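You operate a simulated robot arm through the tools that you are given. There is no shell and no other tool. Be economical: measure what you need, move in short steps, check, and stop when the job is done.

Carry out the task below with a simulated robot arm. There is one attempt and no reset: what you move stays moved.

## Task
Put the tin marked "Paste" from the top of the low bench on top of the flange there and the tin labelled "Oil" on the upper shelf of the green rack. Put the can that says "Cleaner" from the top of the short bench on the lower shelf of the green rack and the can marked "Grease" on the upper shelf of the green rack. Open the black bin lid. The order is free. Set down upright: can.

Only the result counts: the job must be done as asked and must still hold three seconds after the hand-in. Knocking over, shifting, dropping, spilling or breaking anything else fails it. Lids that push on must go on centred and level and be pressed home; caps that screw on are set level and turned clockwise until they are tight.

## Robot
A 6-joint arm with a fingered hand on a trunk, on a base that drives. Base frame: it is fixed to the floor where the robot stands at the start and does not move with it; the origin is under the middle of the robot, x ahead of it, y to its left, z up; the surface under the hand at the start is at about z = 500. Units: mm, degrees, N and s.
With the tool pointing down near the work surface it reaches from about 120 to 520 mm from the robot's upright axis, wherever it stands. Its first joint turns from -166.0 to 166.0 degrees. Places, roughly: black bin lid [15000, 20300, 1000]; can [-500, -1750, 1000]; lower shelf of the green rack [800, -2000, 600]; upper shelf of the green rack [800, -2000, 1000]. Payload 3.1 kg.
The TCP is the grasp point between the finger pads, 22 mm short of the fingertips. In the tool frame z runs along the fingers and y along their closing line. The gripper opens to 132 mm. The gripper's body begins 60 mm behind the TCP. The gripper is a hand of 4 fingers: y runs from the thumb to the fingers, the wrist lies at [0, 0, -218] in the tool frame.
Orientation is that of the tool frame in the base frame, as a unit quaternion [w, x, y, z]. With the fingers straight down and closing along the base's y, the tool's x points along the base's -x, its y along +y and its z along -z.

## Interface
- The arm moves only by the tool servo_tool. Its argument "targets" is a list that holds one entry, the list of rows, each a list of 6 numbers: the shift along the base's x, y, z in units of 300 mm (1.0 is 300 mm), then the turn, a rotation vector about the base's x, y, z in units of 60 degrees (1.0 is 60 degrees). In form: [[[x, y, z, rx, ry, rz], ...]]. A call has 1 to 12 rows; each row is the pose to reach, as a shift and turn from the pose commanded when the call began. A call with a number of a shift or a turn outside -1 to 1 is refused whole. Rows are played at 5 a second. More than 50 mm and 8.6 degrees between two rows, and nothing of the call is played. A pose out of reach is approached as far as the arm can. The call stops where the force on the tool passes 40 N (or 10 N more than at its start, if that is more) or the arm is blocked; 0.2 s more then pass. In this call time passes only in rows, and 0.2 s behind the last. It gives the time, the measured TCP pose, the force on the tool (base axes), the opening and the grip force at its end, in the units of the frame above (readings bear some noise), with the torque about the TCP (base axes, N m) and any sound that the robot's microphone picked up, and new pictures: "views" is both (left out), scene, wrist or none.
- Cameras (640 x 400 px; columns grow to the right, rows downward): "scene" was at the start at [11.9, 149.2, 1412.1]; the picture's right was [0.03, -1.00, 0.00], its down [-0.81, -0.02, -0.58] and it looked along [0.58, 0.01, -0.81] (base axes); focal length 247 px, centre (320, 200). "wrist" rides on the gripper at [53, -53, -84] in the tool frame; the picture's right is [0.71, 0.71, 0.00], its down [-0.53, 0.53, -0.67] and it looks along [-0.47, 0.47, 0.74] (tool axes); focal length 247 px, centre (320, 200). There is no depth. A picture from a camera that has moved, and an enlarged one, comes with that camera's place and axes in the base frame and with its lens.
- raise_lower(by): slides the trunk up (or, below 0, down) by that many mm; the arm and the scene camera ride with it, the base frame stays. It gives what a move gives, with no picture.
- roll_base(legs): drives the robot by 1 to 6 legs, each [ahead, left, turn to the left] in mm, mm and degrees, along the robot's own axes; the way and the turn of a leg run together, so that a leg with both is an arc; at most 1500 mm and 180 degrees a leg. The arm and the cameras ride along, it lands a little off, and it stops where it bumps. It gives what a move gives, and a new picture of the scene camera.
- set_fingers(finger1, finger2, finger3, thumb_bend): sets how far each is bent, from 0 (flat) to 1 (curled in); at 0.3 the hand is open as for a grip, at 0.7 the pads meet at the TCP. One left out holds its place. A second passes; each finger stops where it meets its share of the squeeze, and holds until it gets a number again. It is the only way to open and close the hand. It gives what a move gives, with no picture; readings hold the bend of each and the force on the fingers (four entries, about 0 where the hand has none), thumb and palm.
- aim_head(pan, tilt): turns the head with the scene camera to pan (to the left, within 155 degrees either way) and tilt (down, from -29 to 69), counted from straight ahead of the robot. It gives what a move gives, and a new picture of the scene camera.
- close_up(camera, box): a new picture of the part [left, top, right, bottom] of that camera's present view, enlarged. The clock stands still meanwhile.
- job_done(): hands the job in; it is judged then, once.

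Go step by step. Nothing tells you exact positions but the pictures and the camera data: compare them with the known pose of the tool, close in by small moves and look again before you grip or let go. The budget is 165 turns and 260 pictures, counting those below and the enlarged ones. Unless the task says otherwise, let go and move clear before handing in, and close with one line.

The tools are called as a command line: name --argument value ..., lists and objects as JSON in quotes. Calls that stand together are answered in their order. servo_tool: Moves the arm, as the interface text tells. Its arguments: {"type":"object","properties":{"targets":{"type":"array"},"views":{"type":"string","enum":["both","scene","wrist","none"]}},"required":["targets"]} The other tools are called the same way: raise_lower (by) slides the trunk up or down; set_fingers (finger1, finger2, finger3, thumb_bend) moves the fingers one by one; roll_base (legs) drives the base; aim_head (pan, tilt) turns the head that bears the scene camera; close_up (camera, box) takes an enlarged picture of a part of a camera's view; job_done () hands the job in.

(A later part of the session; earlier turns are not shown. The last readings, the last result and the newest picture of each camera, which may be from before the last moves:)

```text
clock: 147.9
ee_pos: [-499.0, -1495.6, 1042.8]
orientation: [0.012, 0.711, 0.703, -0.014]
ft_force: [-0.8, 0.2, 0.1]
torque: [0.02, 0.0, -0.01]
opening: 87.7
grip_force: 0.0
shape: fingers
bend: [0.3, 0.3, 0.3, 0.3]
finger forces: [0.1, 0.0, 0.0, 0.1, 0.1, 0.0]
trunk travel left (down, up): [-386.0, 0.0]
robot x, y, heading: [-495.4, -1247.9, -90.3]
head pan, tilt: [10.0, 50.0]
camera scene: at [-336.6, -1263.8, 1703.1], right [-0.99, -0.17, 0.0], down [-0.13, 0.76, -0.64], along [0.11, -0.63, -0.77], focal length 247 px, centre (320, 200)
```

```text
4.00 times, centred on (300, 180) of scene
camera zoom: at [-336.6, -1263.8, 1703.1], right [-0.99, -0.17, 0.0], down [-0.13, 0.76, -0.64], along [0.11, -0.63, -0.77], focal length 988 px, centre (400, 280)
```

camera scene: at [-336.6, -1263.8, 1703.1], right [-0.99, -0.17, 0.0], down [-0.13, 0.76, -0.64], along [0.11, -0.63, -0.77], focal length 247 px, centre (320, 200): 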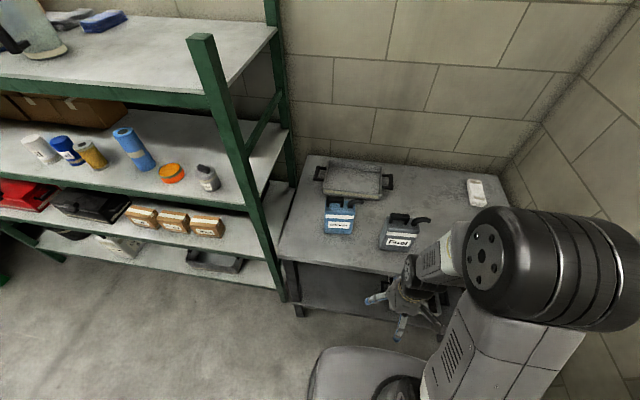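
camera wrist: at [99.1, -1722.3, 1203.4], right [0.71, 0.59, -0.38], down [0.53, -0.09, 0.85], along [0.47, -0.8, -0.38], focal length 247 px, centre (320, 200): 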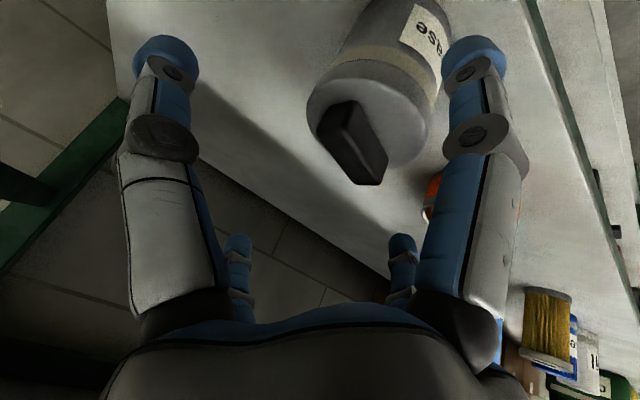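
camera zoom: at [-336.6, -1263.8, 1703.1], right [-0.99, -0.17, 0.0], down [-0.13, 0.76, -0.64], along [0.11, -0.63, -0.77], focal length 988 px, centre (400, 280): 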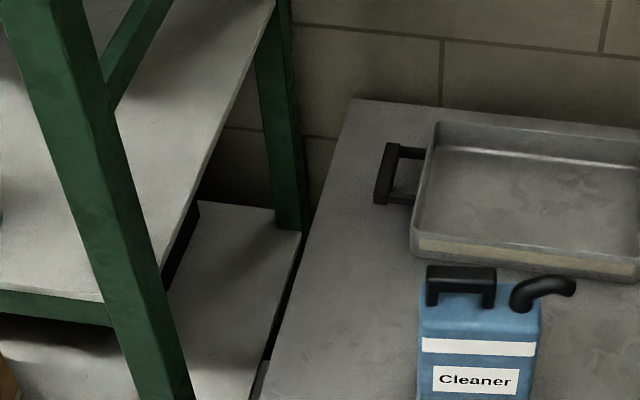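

close_up --camera "scene" --box '[290, 175, 418, 255]'

roll_base --legs '[[0, 0, 0], [0, -150, 0]]'

close_up --camera "scene" --box '[230, 175, 358, 255]'

```text
5.00 times, centred on (354, 215) of scene
camera zoom: at [-336.6, -1263.8, 1703.1], right [-0.99, -0.17, 0.0], down [-0.13, 0.76, -0.64], along [0.11, -0.63, -0.77], focal length 1236 px, centre (150, 125)
```

zoom: 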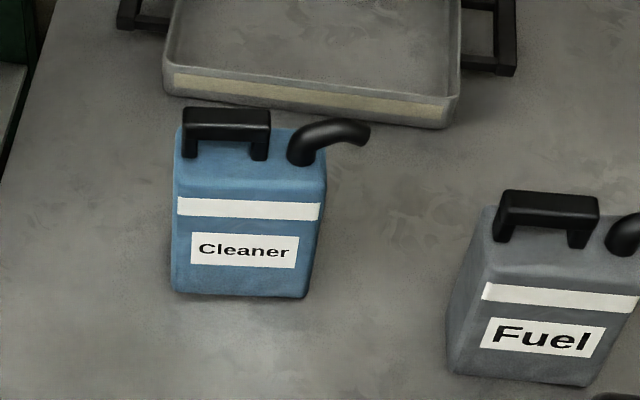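

```text
clock: 149.6
ee_pos: [-648.5, -1493.7, 1040.7]
orientation: [0.011, 0.711, 0.703, -0.013]
ft_force: [0.1, 0.2, 0.3]
torque: [0.0, -0.01, -0.03]
opening: 87.5
grip_force: 0.1
shape: fingers
bend: [0.3, 0.3, 0.3, 0.3]
finger forces: [0.0, 0.0, 0.1, 0.0, 0.0, 0.0]
trunk travel left (down, up): [-386.0, 0.0]
robot x, y, heading: [-646.9, -1244.7, -90.6]
head pan, tilt: [10.0, 50.0]
camera scene: at [-484.8, -1262.7, 1703.1], right [-0.99, -0.17, 0.0], down [-0.13, 0.76, -0.64], along [0.11, -0.63, -0.77], focal length 247 px, centre (320, 200)
```

scene: 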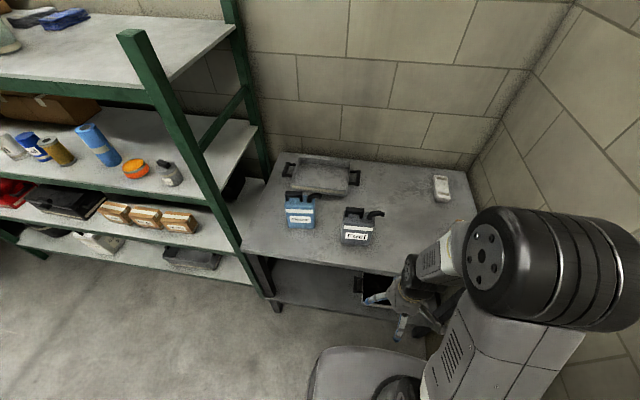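

```text
5.00 times, centred on (294, 215) of scene
camera zoom: at [-484.8, -1262.7, 1703.1], right [-0.99, -0.17, 0.0], down [-0.13, 0.76, -0.64], along [0.11, -0.63, -0.77], focal length 1236 px, centre (450, 125)
```

zoom: 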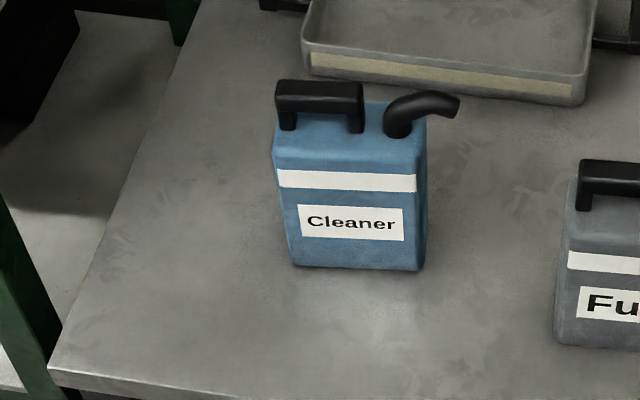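

set_fingers --finger1 0.0 --finger3 0.0

servo_tool --targets '[[[0, -0.05, 0, 0, 0, 0]]]'

close_up --camera "scene" --box '[330, 230, 490, 350]'

```text
clock: 150.6
ee_pos: [-646.7, -1492.5, 1042.1]
orientation: [0.012, 0.711, 0.703, -0.013]
ft_force: [0.2, -0.7, -0.6]
torque: [0.0, 0.03, 0.02]
opening: 108.0
grip_force: 0.1
shape: fingers
bend: [0.01, 0.3, 0.01, 0.3]
finger forces: [0.1, 0.0, 0.0, 0.0, 0.1, 0.1]
trunk travel left (down, up): [-386.0, 0.0]
robot x, y, heading: [-641.1, -1246.5, -90.7]
head pan, tilt: [10.0, 50.0]
```

```text
clock: 151.0
ee_pos: [-647.7, -1510.5, 1041.1]
orientation: [0.011, 0.711, 0.703, -0.013]
ft_force: [-0.1, -0.4, 0.0]
torque: [-0.02, 0.01, -0.02]
opening: 108.1
grip_force: 0.1
shape: fingers
bend: [0.01, 0.3, 0.01, 0.3]
finger forces: [0.1, 0.0, 0.1, 0.1, 0.1, 0.0]
trunk travel left (down, up): [-386.0, 0.0]
robot x, y, heading: [-643.2, -1246.5, -90.4]
head pan, tilt: [10.0, 50.0]
camera scene: at [-484.3, -1263.7, 1703.1], right [-0.99, -0.17, 0.0], down [-0.13, 0.76, -0.64], along [0.11, -0.63, -0.77], focal length 247 px, centre (320, 200)
camera wrist: at [-700.6, -1452.9, 1123.3], right [0.71, 0.7, -0.03], down [0.52, -0.51, 0.68], along [0.46, -0.5, -0.73], focal length 247 px, centre (320, 200)
```

scene: 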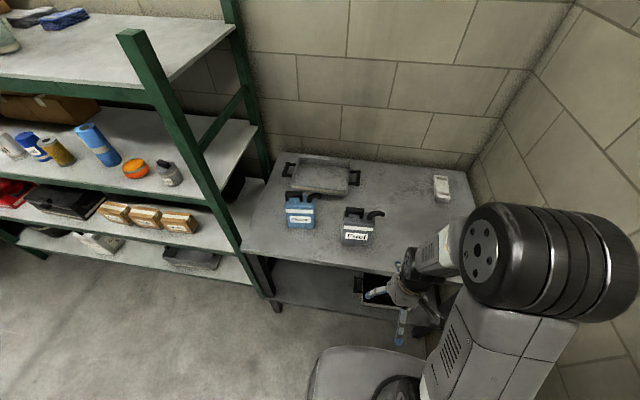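
wrist: 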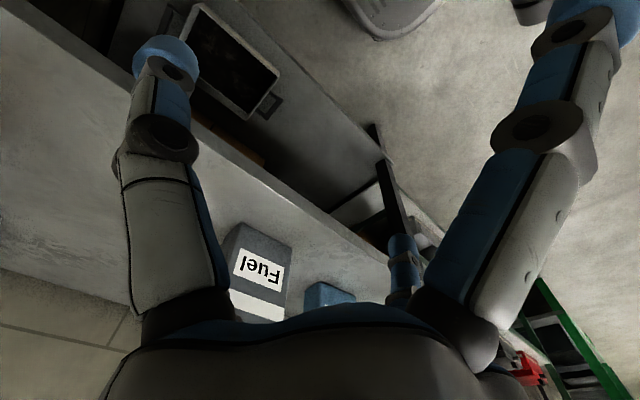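

```text
3.33 times, centred on (410, 290) of scene
camera zoom: at [-484.3, -1263.7, 1703.1], right [-0.99, -0.17, 0.0], down [-0.13, 0.76, -0.64], along [0.11, -0.63, -0.77], focal length 824 px, centre (20, -100)
```

zoom: 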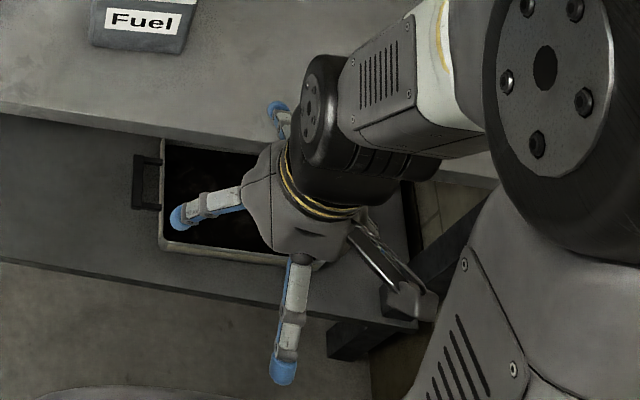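

roll_base --legs '[[0, 0, 7], [0, 261, 0], [115, 0, 0]]'

servo_tool --targets '[[[0.007, -0.055, -0.01, -0.124, -0.014, 0], [0.014, -0.11, -0.03, -0.248, -0.028, 0], [0.02, -0.165, -0.05, -0.372, -0.042, 0], [0.026, -0.22, -0.07, -0.496, -0.057, 0], [0.032, -0.275, -0.09, -0.62, -0.072, 0], [0.038, -0.33, -0.11, -0.744, -0.086, 0], [0.044, -0.385, -0.12, -0.868, -0.1, 0], [0.05, -0.43, -0.13, -0.99, -0.115, 0]]]'

```text
clock: 154.2
ee_pos: [-344.9, -1594.0, 1042.5]
orientation: [0.011, 0.666, 0.746, -0.014]
ft_force: [0.1, 0.4, 0.2]
torque: [0.0, 0.0, -0.02]
opening: 108.2
grip_force: 0.1
shape: fingers
bend: [0.01, 0.3, 0.01, 0.3]
finger forces: [0.0, 0.0, 0.0, 0.1, 0.1, 0.0]
trunk travel left (down, up): [-386.0, 0.0]
robot x, y, heading: [-371.5, -1329.8, -83.6]
head pan, tilt: [10.0, 50.0]
camera scene: at [-214.0, -1328.6, 1703.1], right [-0.96, -0.29, 0.0], down [-0.22, 0.73, -0.64], along [0.18, -0.62, -0.77], focal length 247 px, centre (320, 200)
```

scene: 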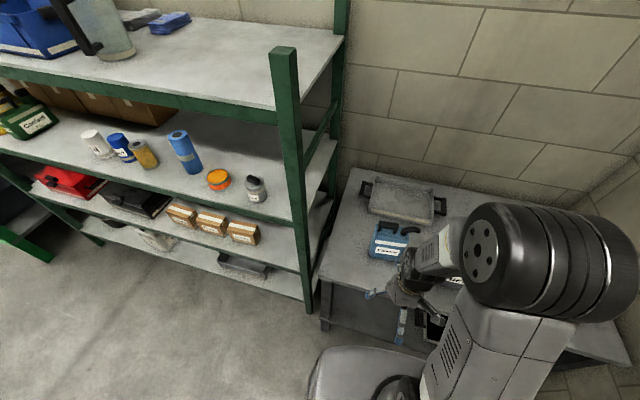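

```text
clock: 156.0
ee_pos: [-329.8, -1722.6, 1004.2]
orientation: [0.384, 0.571, 0.639, -0.343]
ft_force: [-0.6, -0.9, -0.2]
torque: [0.01, -0.05, 0.02]
opening: 108.3
grip_force: 0.0
shape: fingers
bend: [0.0, 0.3, 0.0, 0.3]
finger forces: [0.1, 0.0, 0.0, 0.1, 0.1, 0.0]
out of reach, approached as far as the arm can: row 2, 3, 4, 5, 6
trunk travel left (down, up): [-386.0, 0.0]
robot x, y, heading: [-374.0, -1329.8, -83.4]
head pan, tilt: [10.0, 50.0]
camera scene: at [-213.6, -1329.2, 1703.1], right [-0.96, -0.29, 0.0], down [-0.22, 0.73, -0.64], along [0.18, -0.62, -0.77], focal length 247 px, centre (320, 200)
camera wrist: at [-394.3, -1630.5, 995.4], right [0.67, 0.41, -0.62], down [0.48, 0.4, 0.78], along [0.57, -0.82, 0.07], focal length 247 px, centre (320, 200)
```

scene: 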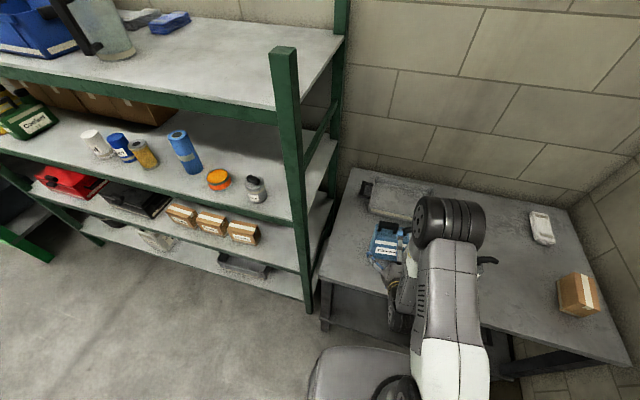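
wrist: 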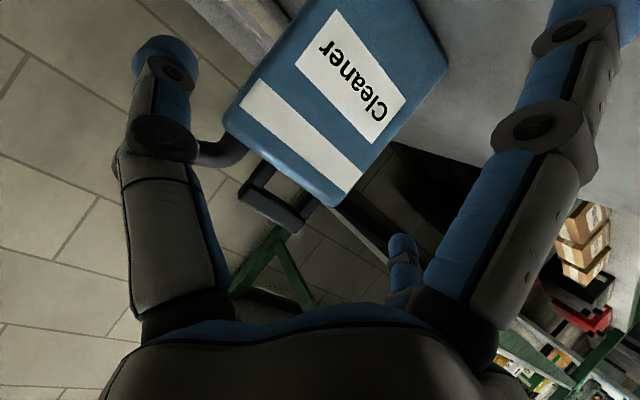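

roll_base --legs '[[-160, 0, 0]]'

servo_tool --targets '[[[0.018, -0.15, -0.01, -0.05, -0.006, 0], [0.036, -0.3, -0.03, -0.12, -0.014, 0], [0.054, -0.45, -0.05, -0.2, -0.023, 0], [0.056, -0.49, -0.09, -0.24, -0.028, 0]]]'

```text
clock: 157.4
ee_pos: [-348.5, -1561.8, 1004.7]
orientation: [0.382, 0.572, 0.64, -0.342]
ft_force: [0.2, -0.1, -0.1]
torque: [-0.03, 0.0, 0.0]
opening: 108.1
grip_force: 0.0
shape: fingers
bend: [0.0, 0.3, 0.0, 0.3]
finger forces: [0.0, 0.0, 0.0, 0.0, 0.0, 0.0]
trunk travel left (down, up): [-386.0, 0.0]
robot x, y, heading: [-391.3, -1171.5, -83.2]
head pan, tilt: [10.0, 50.0]
camera scene: at [-232.8, -1167.3, 1703.1], right [-0.96, -0.29, 0.0], down [-0.22, 0.73, -0.64], along [0.19, -0.62, -0.77], focal length 247 px, centre (320, 200)
```

scene: 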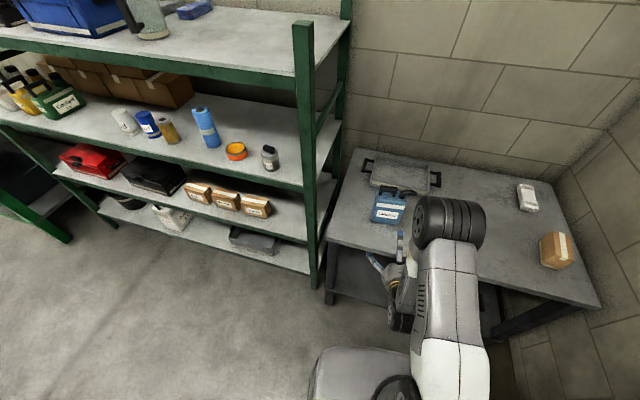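

```text
clock: 158.4
ee_pos: [-329.9, -1711.8, 976.9]
orientation: [0.46, 0.524, 0.586, -0.412]
ft_force: [-0.6, -0.3, 0.1]
torque: [0.01, 0.01, -0.03]
opening: 108.3
grip_force: 0.0
shape: fingers
bend: [0.0, 0.3, 0.0, 0.3]
finger forces: [0.0, 0.0, 0.1, 0.1, 0.1, 0.1]
trunk travel left (down, up): [-386.0, 0.0]
robot x, y, heading: [-394.0, -1170.4, -83.4]
head pan, tilt: [10.0, 50.0]
camera scene: at [-232.6, -1168.2, 1703.1], right [-0.96, -0.29, 0.0], down [-0.22, 0.73, -0.64], along [0.19, -0.62, -0.77], focal length 247 px, centre (320, 200)
camera wrist: at [-394.8, -1623.6, 944.7], right [0.68, 0.25, -0.69], down [0.46, 0.58, 0.67], along [0.56, -0.78, 0.28], focal length 247 px, centre (320, 200)
```

scene: 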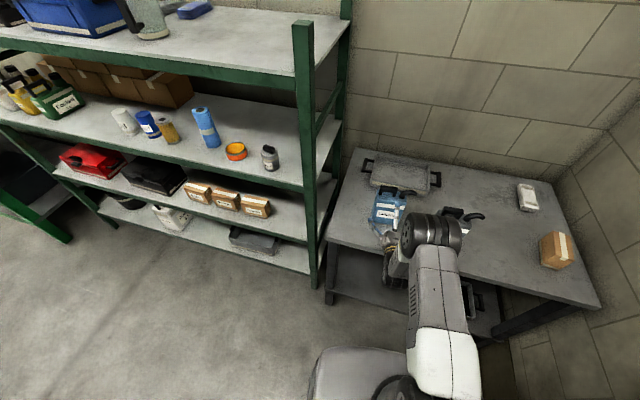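
wrist: 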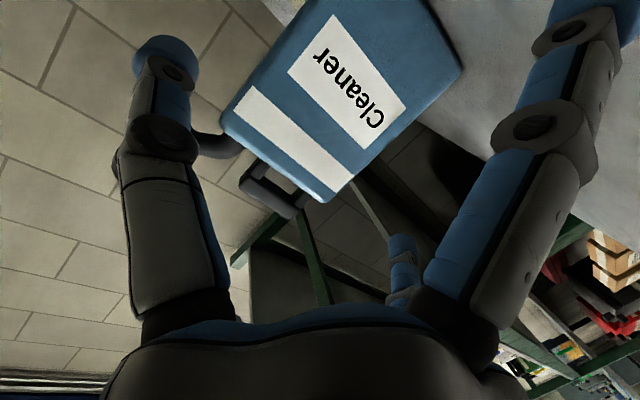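

servo_tool --targets '[[[0.017, -0.12, 0.003, 0, 0, 0], [0.026, -0.2, 0.006, 0, 0, 0]]]'

close_up --camera "scene" --box '[340, 160, 500, 260]'

```text
clock: 159.1
ee_pos: [-323.3, -1770.8, 979.1]
orientation: [0.461, 0.524, 0.586, -0.412]
ft_force: [0.1, -0.2, -0.1]
torque: [0.0, -0.02, 0.04]
opening: 108.2
grip_force: 0.0
shape: fingers
bend: [0.0, 0.3, 0.0, 0.3]
finger forces: [0.0, 0.1, 0.0, 0.0, 0.0, 0.0]
trunk travel left (down, up): [-386.0, 0.0]
robot x, y, heading: [-394.7, -1168.1, -83.3]
head pan, tilt: [10.0, 50.0]
camera scene: at [-232.6, -1168.1, 1703.1], right [-0.96, -0.29, 0.0], down [-0.22, 0.73, -0.64], along [0.19, -0.62, -0.77], focal length 247 px, centre (320, 200)
camera wrist: at [-387.1, -1682.7, 946.4], right [0.68, 0.25, -0.69], down [0.46, 0.58, 0.67], along [0.56, -0.78, 0.28], focal length 247 px, centre (320, 200)
```

scene: 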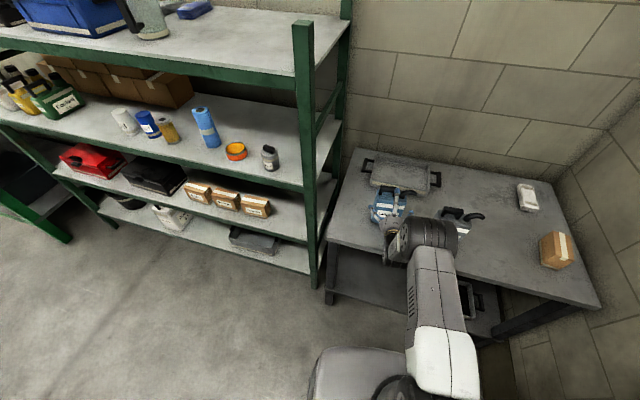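
wrist: 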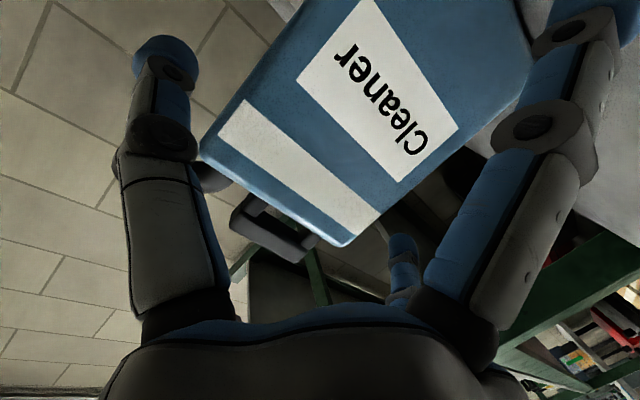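

```text
4.00 times, centred on (420, 210) of scene
camera zoom: at [-232.6, -1168.1, 1703.1], right [-0.96, -0.29, 0.0], down [-0.22, 0.73, -0.64], along [0.19, -0.62, -0.77], focal length 988 px, centre (-80, 160)
```

zoom: 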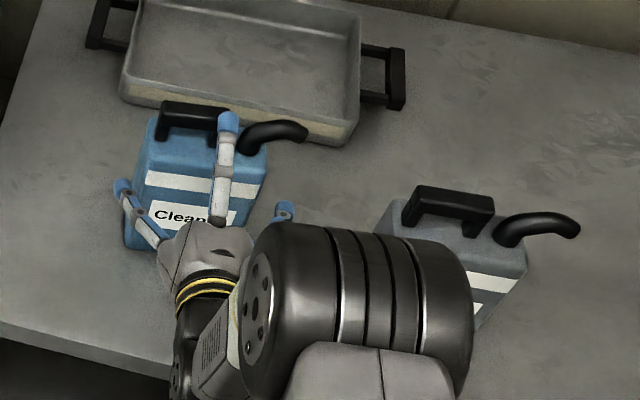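

servo_tool --targets '[[[0.01, -0.08, 0, 0, 0, 0], [0.022, -0.173, 0, 0, 0, 0]]]'

close_up --camera "scene" --box '[340, 160, 500, 260]'

```text
clock: 159.7
ee_pos: [-316.9, -1820.8, 979.2]
orientation: [0.461, 0.524, 0.587, -0.411]
ft_force: [0.3, 2.7, -0.5]
torque: [0.24, 0.08, 0.02]
opening: 109.4
grip_force: 1.5
shape: fingers
bend: [0.0, 0.29, 0.0, 0.3]
finger forces: [2.5, 1.2, 0.0, 0.0, 0.2, 0.0]
trunk travel left (down, up): [-386.0, 0.0]
robot x, y, heading: [-393.2, -1171.1, -83.4]
head pan, tilt: [10.0, 50.0]
camera scene: at [-232.4, -1167.2, 1703.1], right [-0.96, -0.29, 0.0], down [-0.22, 0.73, -0.64], along [0.18, -0.62, -0.77], focal length 247 px, centre (320, 200)
camera wrist: at [-380.8, -1733.3, 946.6], right [0.68, 0.25, -0.69], down [0.46, 0.58, 0.67], along [0.56, -0.78, 0.28], focal length 247 px, centre (320, 200)
```

scene: 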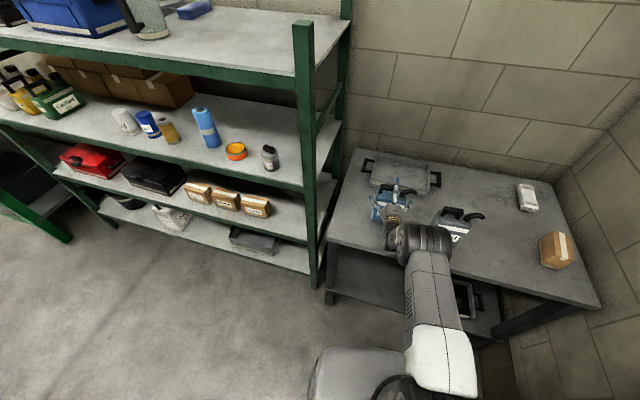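
wrist: 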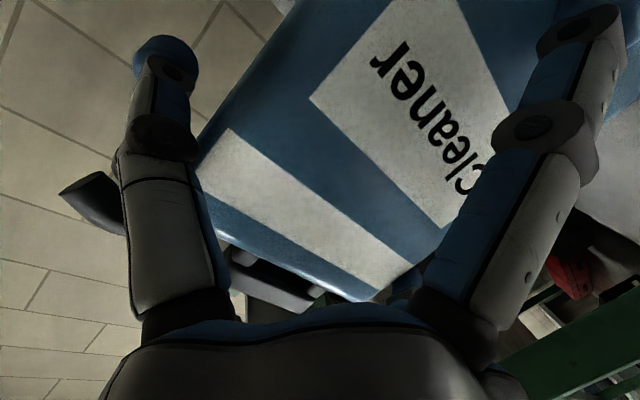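

```text
4.00 times, centred on (420, 210) of scene
camera zoom: at [-232.4, -1167.2, 1703.1], right [-0.96, -0.29, 0.0], down [-0.22, 0.73, -0.64], along [0.18, -0.62, -0.77], focal length 988 px, centre (-80, 160)
```

zoom: 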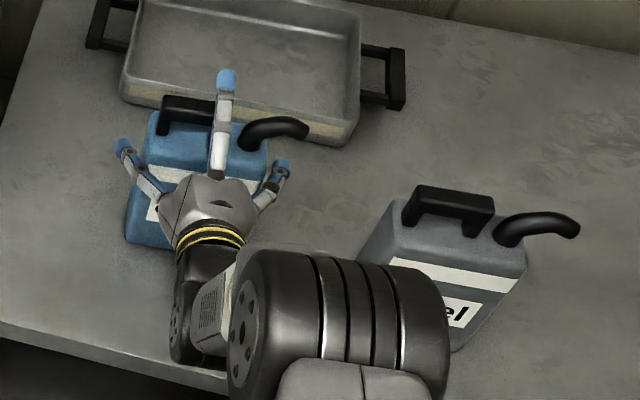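

servo_tool --targets '[[[-0.003, 0.02, 0, 0, 0, 0]]]' --views "none"

set_fingers --finger2 0.7 --thumb_bend 0.7

close_up --camera "scene" --box '[340, 160, 500, 260]'

```text
clock: 160.1
ee_pos: [-317.7, -1815.8, 979.8]
orientation: [0.461, 0.524, 0.586, -0.411]
ft_force: [-0.2, -0.6, 0.3]
torque: [-0.02, -0.04, -0.01]
opening: 108.4
grip_force: 0.0
shape: fingers
bend: [0.0, 0.3, 0.0, 0.3]
finger forces: [0.0, 0.0, 0.1, 0.0, 0.1, 0.1]
trunk travel left (down, up): [-386.0, 0.0]
robot x, y, heading: [-391.3, -1172.3, -83.3]
head pan, tilt: [10.0, 50.0]
```

```text
clock: 161.1
ee_pos: [-317.4, -1815.4, 978.8]
orientation: [0.461, 0.524, 0.587, -0.411]
ft_force: [-2.1, -0.3, 0.7]
torque: [-0.17, 0.48, -0.1]
opening: 97.3
grip_force: 22.9
shape: fingers
bend: [0.0, 0.19, 0.0, 0.53]
finger forces: [0.0, 21.4, 0.0, 0.1, 24.8, 0.1]
trunk travel left (down, up): [-386.0, 0.0]
robot x, y, heading: [-387.4, -1170.0, -83.2]
head pan, tilt: [10.0, 50.0]
```

```text
4.00 times, centred on (420, 210) of scene
camera zoom: at [-233.1, -1168.3, 1703.1], right [-0.96, -0.29, 0.0], down [-0.22, 0.73, -0.64], along [0.19, -0.62, -0.77], focal length 988 px, centre (-80, 160)
```

zoom: 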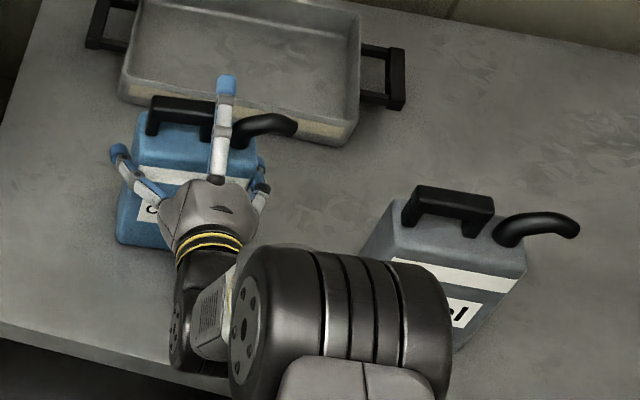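

servo_tool --targets '[[[0, 0, 0.02, 0, 0, 0], [0, 0, 0.04, 0, 0, 0]]]'

close_up --camera "scene" --box '[340, 160, 500, 260]'

```text
clock: 161.7
ee_pos: [-319.0, -1815.5, 989.6]
orientation: [0.46, 0.524, 0.588, -0.41]
ft_force: [-0.5, 0.4, -9.0]
torque: [0.13, 0.1, -0.02]
opening: 97.5
grip_force: 22.8
shape: fingers
bend: [0.0, 0.19, 0.0, 0.53]
finger forces: [1.0, 22.2, 0.0, 0.1, 22.5, 0.0]
trunk travel left (down, up): [-386.0, 0.0]
robot x, y, heading: [-394.0, -1169.7, -83.3]
head pan, tilt: [10.0, 50.0]
camera scene: at [-232.6, -1169.4, 1703.1], right [-0.96, -0.29, 0.0], down [-0.22, 0.73, -0.64], along [0.19, -0.61, -0.77], focal length 247 px, centre (320, 200)
camera wrist: at [-382.1, -1728.5, 957.1], right [0.68, 0.25, -0.69], down [0.46, 0.58, 0.67], along [0.56, -0.78, 0.28], focal length 247 px, centre (320, 200)
```

scene: 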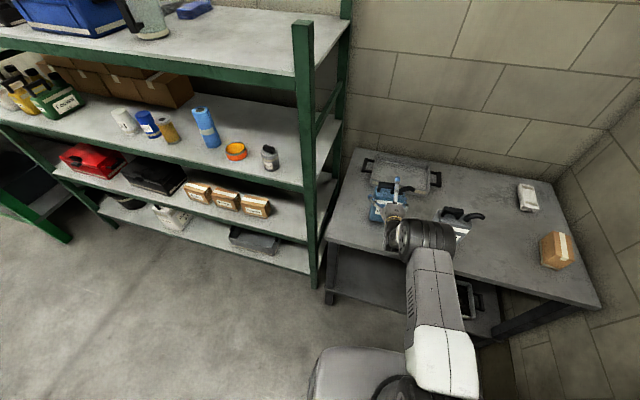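
wrist: 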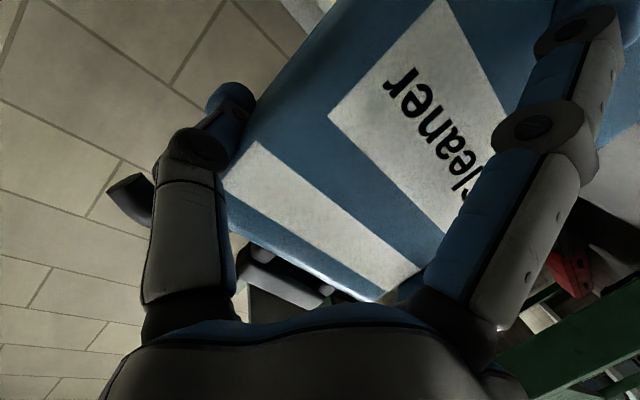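

```text
4.00 times, centred on (420, 210) of scene
camera zoom: at [-232.6, -1169.4, 1703.1], right [-0.96, -0.29, 0.0], down [-0.22, 0.73, -0.64], along [0.19, -0.61, -0.77], focal length 988 px, centre (-80, 160)
```

zoom: 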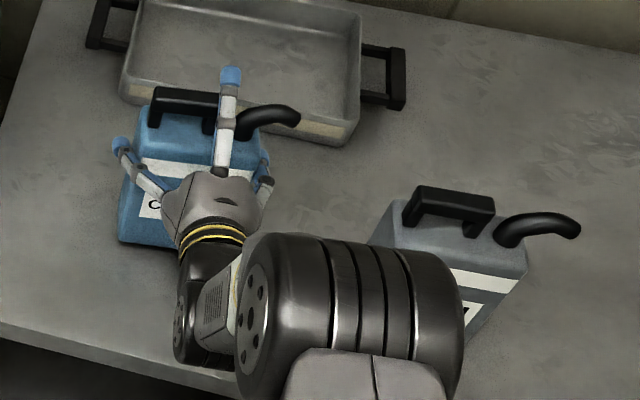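

servo_tool --targets '[[[0, 0, 0.05, 0, 0, 0], [0, 0, 0.1, 0, 0, 0], [0, 0, 0.15, 0, 0, 0]]]'

```text
clock: 162.4
ee_pos: [-318.6, -1815.0, 1034.7]
orientation: [0.461, 0.524, 0.587, -0.411]
ft_force: [-0.2, 0.4, -9.5]
torque: [0.11, 0.13, 0.0]
opening: 97.6
grip_force: 23.1
shape: fingers
bend: [0.0, 0.19, 0.0, 0.53]
finger forces: [1.1, 22.1, 0.0, 0.1, 22.7, 0.1]
trunk travel left (down, up): [-386.0, 0.0]
robot x, y, heading: [-392.1, -1171.1, -83.0]
head pan, tilt: [10.0, 50.0]
camera scene: at [-232.4, -1169.5, 1703.1], right [-0.96, -0.29, 0.0], down [-0.22, 0.73, -0.64], along [0.18, -0.61, -0.77], focal length 247 px, centre (320, 200)
camera wrist: at [-381.8, -1728.2, 1002.1], right [0.68, 0.25, -0.69], down [0.46, 0.58, 0.67], along [0.56, -0.78, 0.28], focal length 247 px, centre (320, 200)
```

scene: 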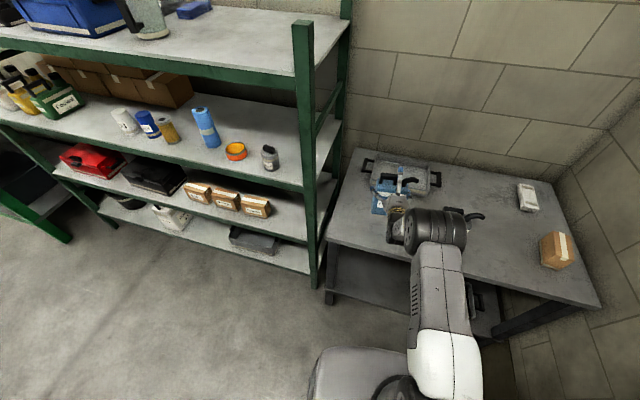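
wrist: 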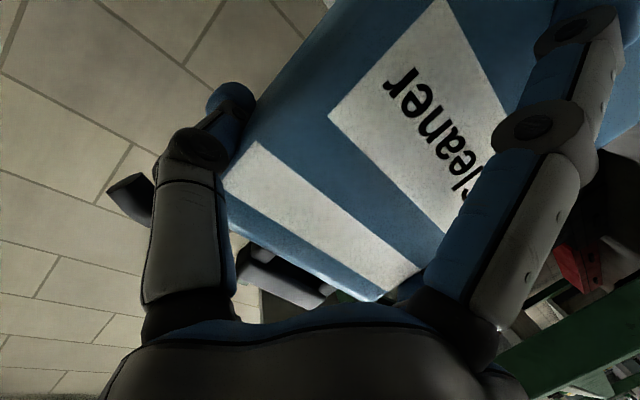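

roll_base --legs '[[-260, 0, 0], [0, 0, -6.8], [0, 510, 0]]'

raise_lower --by -220

aim_head --pan 10 --tilt 45

```text
clock: 167.5
ee_pos: [95.8, -1562.0, 1034.5]
orientation: [0.436, 0.557, 0.556, -0.436]
ft_force: [-0.4, -0.3, -9.2]
torque: [0.13, 0.09, 0.01]
opening: 97.2
grip_force: 22.3
shape: fingers
bend: [0.0, 0.19, 0.0, 0.53]
finger forces: [1.0, 21.8, 0.1, 0.0, 22.4, 0.1]
trunk travel left (down, up): [-386.0, 0.0]
robot x, y, heading: [95.2, -914.1, -89.7]
head pan, tilt: [10.0, 50.0]
camera scene: at [254.7, -930.9, 1703.0], right [-0.98, -0.18, 0.0], down [-0.14, 0.75, -0.64], along [0.11, -0.63, -0.77], focal length 247 px, centre (320, 200)
```

scene: 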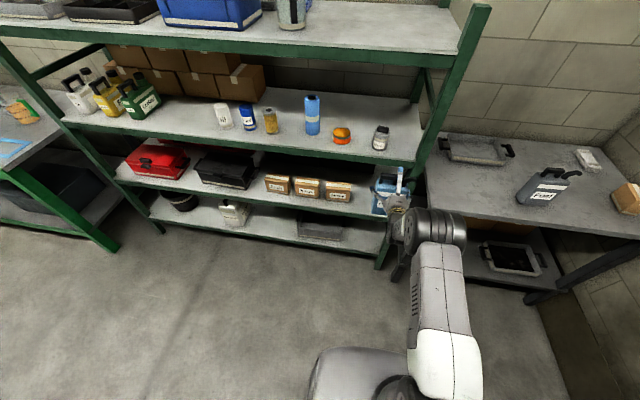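

```text
clock: 169.8
ee_pos: [96.4, -1562.6, 814.4]
orientation: [0.435, 0.558, 0.556, -0.437]
ft_force: [0.4, -0.8, -8.6]
torque: [0.11, 0.12, 0.0]
opening: 97.4
grip_force: 22.8
shape: fingers
bend: [0.0, 0.19, 0.0, 0.53]
finger forces: [1.0, 21.9, 0.0, 0.1, 22.3, 0.0]
trunk travel left (down, up): [-166.0, 220.0]
robot x, y, heading: [96.6, -909.7, -90.1]
head pan, tilt: [10.0, 50.0]
```

```text
clock: 170.5
ee_pos: [95.6, -1561.9, 814.5]
orientation: [0.437, 0.557, 0.556, -0.437]
ft_force: [-0.6, -0.2, -8.7]
torque: [0.11, 0.07, 0.0]
opening: 97.5
grip_force: 22.9
shape: fingers
bend: [0.0, 0.19, 0.0, 0.53]
finger forces: [1.0, 22.0, 0.1, 0.1, 22.3, 0.0]
trunk travel left (down, up): [-166.0, 220.0]
robot x, y, heading: [93.7, -913.6, -89.7]
head pan, tilt: [10.0, 45.0]
camera scene: at [255.1, -934.9, 1490.8], right [-0.98, -0.18, 0.0], down [-0.13, 0.7, -0.71], along [0.13, -0.69, -0.71], focal length 247 px, centre (320, 200)
```

scene: 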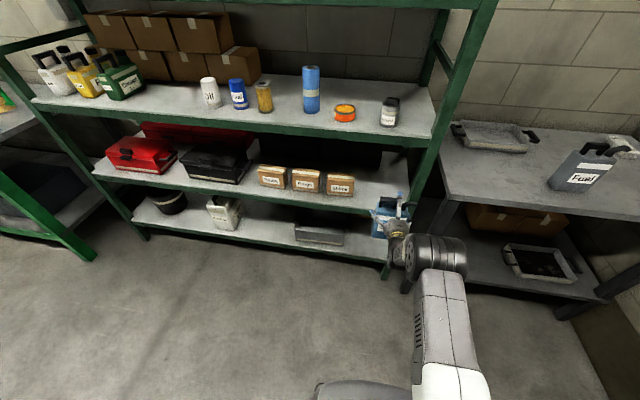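

close_up --camera "scene" --box '[290, 90, 482, 210]'

close_up --camera "scene" --box '[300, 160, 460, 260]'

```text
3.33 times, centred on (386, 150) of scene
camera zoom: at [255.1, -934.9, 1490.8], right [-0.98, -0.18, 0.0], down [-0.13, 0.7, -0.71], along [0.13, -0.69, -0.71], focal length 824 px, centre (100, 367)
```

zoom: 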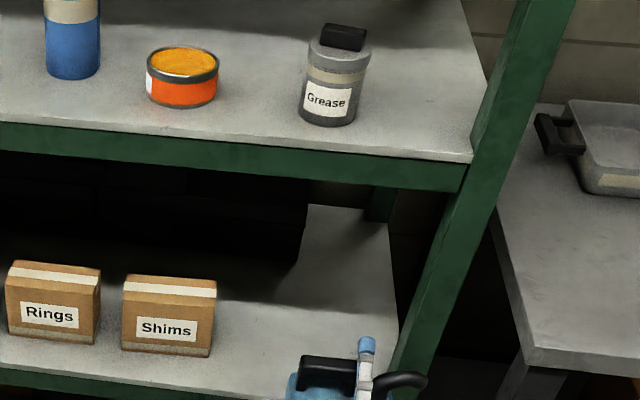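

```text
4.00 times, centred on (380, 210) of scene
camera zoom: at [255.1, -934.9, 1490.8], right [-0.98, -0.18, 0.0], down [-0.13, 0.7, -0.71], along [0.13, -0.69, -0.71], focal length 988 px, centre (80, 160)
```

zoom: 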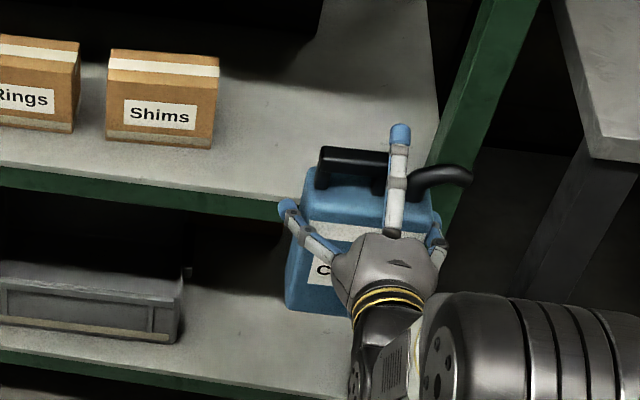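

roll_base --legs '[[0, 20, 0], [200, 0, 0]]'

close_up --camera "scene" --box '[300, 160, 460, 260]'

```text
clock: 172.5
ee_pos: [117.0, -1765.9, 814.8]
orientation: [0.435, 0.558, 0.556, -0.436]
ft_force: [1.6, -0.4, -10.8]
torque: [0.1, 0.12, 0.0]
opening: 97.6
grip_force: 22.8
shape: fingers
bend: [0.0, 0.19, 0.0, 0.53]
finger forces: [1.0, 22.0, 0.0, 0.0, 22.4, 0.0]
trunk travel left (down, up): [-166.0, 220.0]
robot x, y, heading: [115.7, -1115.7, -89.6]
head pan, tilt: [10.0, 45.0]
camera scene: at [276.0, -1138.2, 1490.8], right [-0.98, -0.18, 0.0], down [-0.13, 0.7, -0.71], along [0.13, -0.69, -0.71], focal length 247 px, centre (320, 200)
```

scene: 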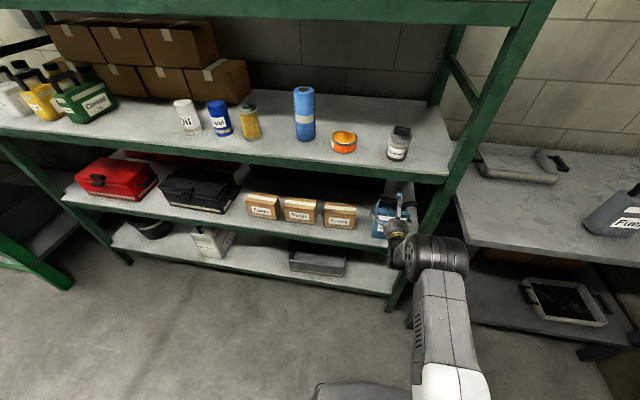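

```text
4.00 times, centred on (380, 210) of scene
camera zoom: at [276.0, -1138.2, 1490.8], right [-0.98, -0.18, 0.0], down [-0.13, 0.7, -0.71], along [0.13, -0.69, -0.71], focal length 988 px, centre (80, 160)
```

zoom: 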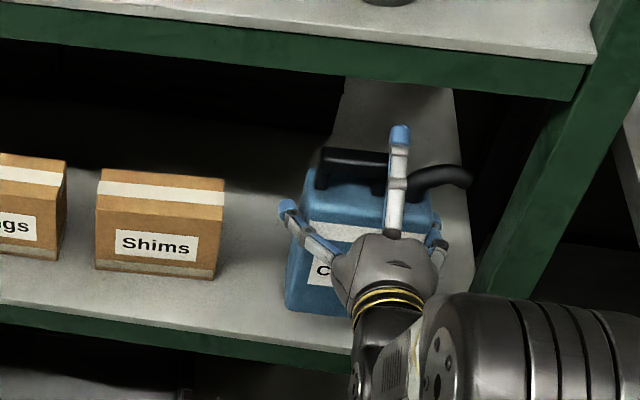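

servo_tool --targets '[[[0, -0.06, 0, 0, 0, 0], [0, -0.125, 0, 0, 0, 0], [0, -0.125, -0.06, 0, 0, 0], [0, -0.125, -0.12, 0, 0, 0]]]'

close_up --camera "scene" --box '[300, 160, 460, 260]'

```text
clock: 173.5
ee_pos: [115.8, -1802.1, 777.4]
orientation: [0.436, 0.557, 0.556, -0.436]
ft_force: [0.2, 0.5, -9.6]
torque: [0.1, 0.09, -0.02]
opening: 97.5
grip_force: 22.0
shape: fingers
bend: [0.0, 0.19, 0.0, 0.53]
finger forces: [1.0, 21.8, 0.0, 0.1, 22.3, 0.1]
trunk travel left (down, up): [-166.0, 220.0]
robot x, y, heading: [117.9, -1115.9, -89.7]
head pan, tilt: [10.0, 45.0]
camera scene: at [276.0, -1137.1, 1490.8], right [-0.98, -0.18, 0.0], down [-0.13, 0.7, -0.71], along [0.13, -0.69, -0.71], focal length 247 px, centre (320, 200)
camera wrist: at [62.5, -1707.8, 745.3], right [0.71, 0.17, -0.69], down [0.53, 0.52, 0.67], along [0.47, -0.84, 0.28], focal length 247 px, centre (320, 200)
```

scene: 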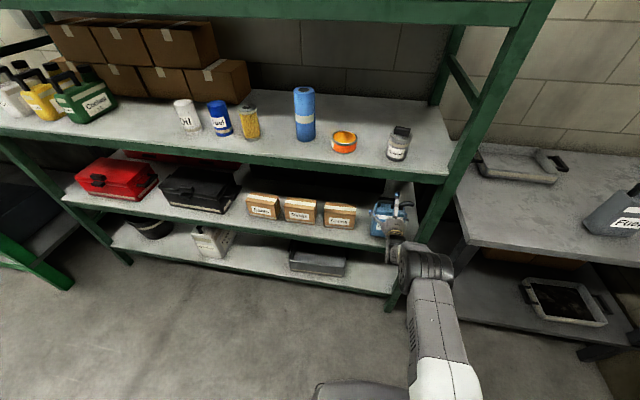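
wrist: 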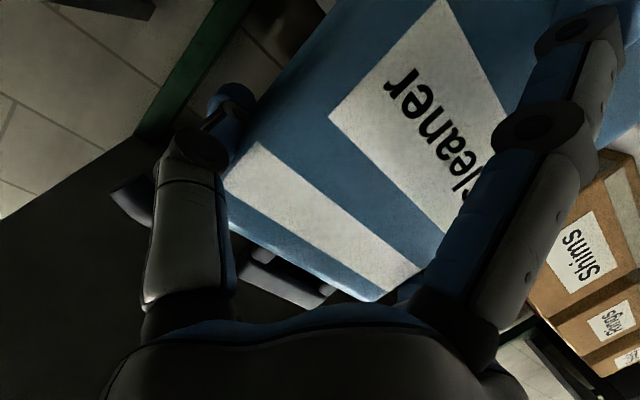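

```text
4.00 times, centred on (380, 210) of scene
camera zoom: at [276.0, -1137.1, 1490.8], right [-0.98, -0.18, 0.0], down [-0.13, 0.7, -0.71], along [0.13, -0.69, -0.71], focal length 988 px, centre (80, 160)
```

zoom: 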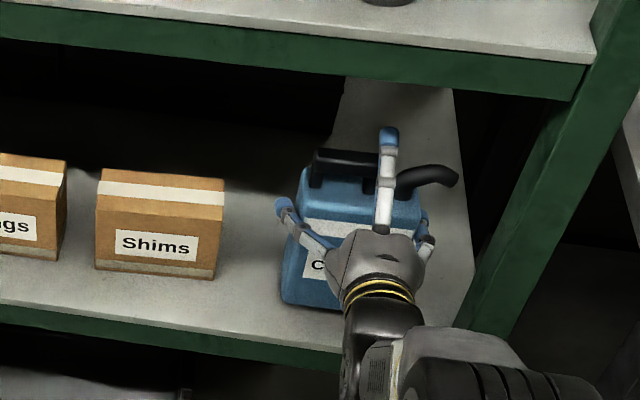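

servo_tool --targets '[[[0, 0, -0.015, 0, 0, 0], [0, 0, -0.03, 0, 0, 0]]]' --views "none"

servo_tool --targets '[[[0, 0, -0.012, 0, 0, 0]]]' --views "none"

servo_tool --targets '[[[0, 0, -0.012, 0, 0, 0]]]' --views "none"

```text
clock: 174.1
ee_pos: [117.1, -1802.0, 769.3]
orientation: [0.436, 0.557, 0.556, -0.436]
ft_force: [0.6, -0.1, -9.4]
torque: [0.11, 0.11, -0.01]
opening: 97.5
grip_force: 22.7
shape: fingers
bend: [0.0, 0.19, 0.0, 0.53]
finger forces: [1.1, 21.8, 0.0, 0.1, 22.3, 0.0]
trunk travel left (down, up): [-166.0, 220.0]
robot x, y, heading: [114.1, -1117.2, -89.9]
head pan, tilt: [10.0, 45.0]
```

```text
clock: 174.5
ee_pos: [116.8, -1802.3, 765.8]
orientation: [0.435, 0.558, 0.556, -0.437]
ft_force: [0.1, -0.4, -10.2]
torque: [0.09, 0.08, 0.02]
opening: 97.2
grip_force: 23.2
shape: fingers
bend: [0.0, 0.19, 0.0, 0.53]
finger forces: [1.1, 21.7, 0.1, 0.0, 22.3, 0.0]
trunk travel left (down, up): [-166.0, 220.0]
robot x, y, heading: [115.2, -1119.6, -90.1]
head pan, tilt: [10.0, 45.0]
```

```text
clock: 174.9
ee_pos: [117.0, -1803.6, 761.8]
orientation: [0.436, 0.557, 0.556, -0.436]
ft_force: [-0.8, -0.1, -9.7]
torque: [0.07, 0.1, -0.02]
opening: 97.4
grip_force: 22.8
shape: fingers
bend: [0.0, 0.19, 0.0, 0.53]
finger forces: [1.1, 21.8, 0.0, 0.1, 22.3, 0.0]
trunk travel left (down, up): [-166.0, 220.0]
robot x, y, heading: [115.6, -1118.7, -89.8]
head pan, tilt: [10.0, 45.0]
```

servo_tool --targets '[[[0, 0, -0.012, 0, 0, 0]]]' --views "none"

servo_tool --targets '[[[0, 0, -0.012, 0, 0, 0]]]' --views "none"

servo_tool --targets '[[[0, 0, -0.01, 0, 0, 0]]]' --views "none"

```text
clock: 175.3
ee_pos: [116.7, -1802.3, 761.7]
orientation: [0.438, 0.555, 0.556, -0.437]
ft_force: [-0.5, 2.0, -1.1]
torque: [0.1, 0.15, -0.01]
opening: 97.3
grip_force: 23.2
shape: fingers
bend: [0.0, 0.18, 0.0, 0.54]
finger forces: [0.7, 22.2, 0.0, 0.0, 22.6, 0.0]
trunk travel left (down, up): [-166.0, 220.0]
robot x, y, heading: [118.0, -1115.8, -89.8]
head pan, tilt: [10.0, 45.0]
```

```text
clock: 175.7
ee_pos: [117.9, -1801.7, 759.1]
orientation: [0.438, 0.555, 0.554, -0.439]
ft_force: [0.1, 5.6, 9.4]
torque: [0.04, 0.19, 0.0]
opening: 97.0
grip_force: 22.9
shape: fingers
bend: [0.0, 0.18, 0.0, 0.54]
finger forces: [0.4, 22.3, 0.1, 0.0, 22.2, 0.1]
trunk travel left (down, up): [-166.0, 220.0]
robot x, y, heading: [113.6, -1117.3, -89.8]
head pan, tilt: [10.0, 45.0]
```

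```text
clock: 176.1
ee_pos: [116.7, -1801.2, 757.8]
orientation: [0.439, 0.554, 0.553, -0.44]
ft_force: [-1.6, 9.1, 20.3]
torque: [-0.01, 0.22, 0.02]
opening: 96.9
grip_force: 22.3
shape: fingers
bend: [0.0, 0.17, 0.0, 0.54]
finger forces: [0.1, 22.4, 0.0, 0.1, 22.0, 0.1]
trunk travel left (down, up): [-166.0, 220.0]
robot x, y, heading: [115.7, -1117.3, -89.7]
head pan, tilt: [10.0, 45.0]
```

servo_tool --targets '[[[0, 0, 0.012, 0, 0, 0]]]' --views "none"

set_fingers --finger2 0.1 --thumb_bend 0.48

set_fingers --finger2 0.08 --thumb_bend 0.36

servo_tool --targets '[[[0, 0.005, 0, 0, 0, 0]]]'

close_up --camera "scene" --box '[300, 160, 460, 260]'

```text
clock: 176.5
ee_pos: [117.8, -1798.5, 757.4]
orientation: [0.438, 0.555, 0.556, -0.437]
ft_force: [-2.1, 6.6, 13.2]
torque: [-0.05, 0.4, -0.03]
opening: 96.8
grip_force: 22.3
shape: fingers
bend: [0.0, 0.17, 0.0, 0.54]
finger forces: [0.1, 21.6, 0.1, 0.0, 22.4, 0.0]
trunk travel left (down, up): [-166.0, 220.0]
robot x, y, heading: [114.0, -1116.5, -89.9]
head pan, tilt: [10.0, 45.0]
```

```text
clock: 177.5
ee_pos: [117.0, -1801.7, 756.0]
orientation: [0.436, 0.558, 0.556, -0.436]
ft_force: [-2.9, 0.9, -1.0]
torque: [-0.01, -0.05, -0.04]
opening: 96.2
grip_force: 1.0
shape: fingers
bend: [0.0, 0.1, 0.0, 0.46]
finger forces: [0.1, 0.1, 0.1, 0.0, 2.3, 0.0]
trunk travel left (down, up): [-166.0, 220.0]
robot x, y, heading: [115.0, -1114.8, -89.7]
head pan, tilt: [10.0, 45.0]
```

```text
clock: 178.5
ee_pos: [117.5, -1801.1, 756.3]
orientation: [0.435, 0.558, 0.556, -0.437]
ft_force: [0.3, 0.0, 0.0]
torque: [-0.04, -0.03, -0.01]
opening: 103.5
grip_force: 0.0
shape: fingers
bend: [0.0, 0.08, 0.0, 0.36]
finger forces: [0.0, 0.0, 0.1, 0.0, 0.0, 0.0]
trunk travel left (down, up): [-166.0, 220.0]
robot x, y, heading: [111.3, -1116.9, -90.0]
head pan, tilt: [10.0, 45.0]
```

```text
clock: 178.9
ee_pos: [117.1, -1799.6, 757.1]
orientation: [0.436, 0.557, 0.556, -0.436]
ft_force: [-0.5, 0.2, 0.0]
torque: [0.02, 0.0, 0.01]
opening: 103.8
grip_force: 0.0
shape: fingers
bend: [0.0, 0.08, 0.0, 0.36]
finger forces: [0.1, 0.0, 0.1, 0.0, 0.0, 0.1]
trunk travel left (down, up): [-166.0, 220.0]
robot x, y, heading: [117.6, -1115.4, -89.9]
head pan, tilt: [10.0, 45.0]
camera scene: at [276.0, -1135.1, 1490.9], right [-0.98, -0.18, 0.0], down [-0.13, 0.7, -0.71], along [0.13, -0.7, -0.71], focal length 247 px, centre (320, 200)
camera wrist: at [63.1, -1705.5, 724.1], right [0.71, 0.17, -0.69], down [0.53, 0.52, 0.67], along [0.47, -0.84, 0.28], focal length 247 px, centre (320, 200)
```

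scene: 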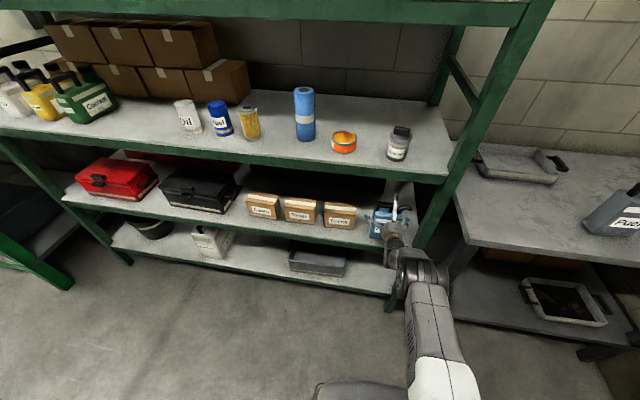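
wrist: 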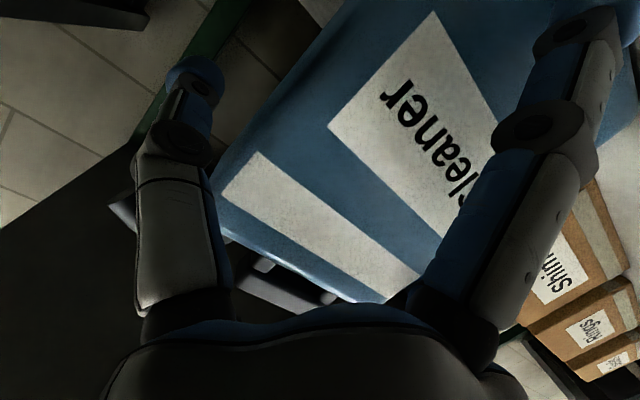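

```text
4.00 times, centred on (380, 210) of scene
camera zoom: at [276.0, -1135.1, 1490.9], right [-0.98, -0.18, 0.0], down [-0.13, 0.7, -0.71], along [0.13, -0.7, -0.71], focal length 988 px, centre (80, 160)
```

zoom: 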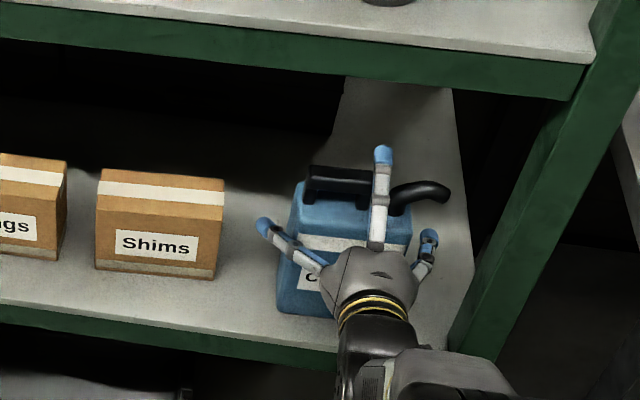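

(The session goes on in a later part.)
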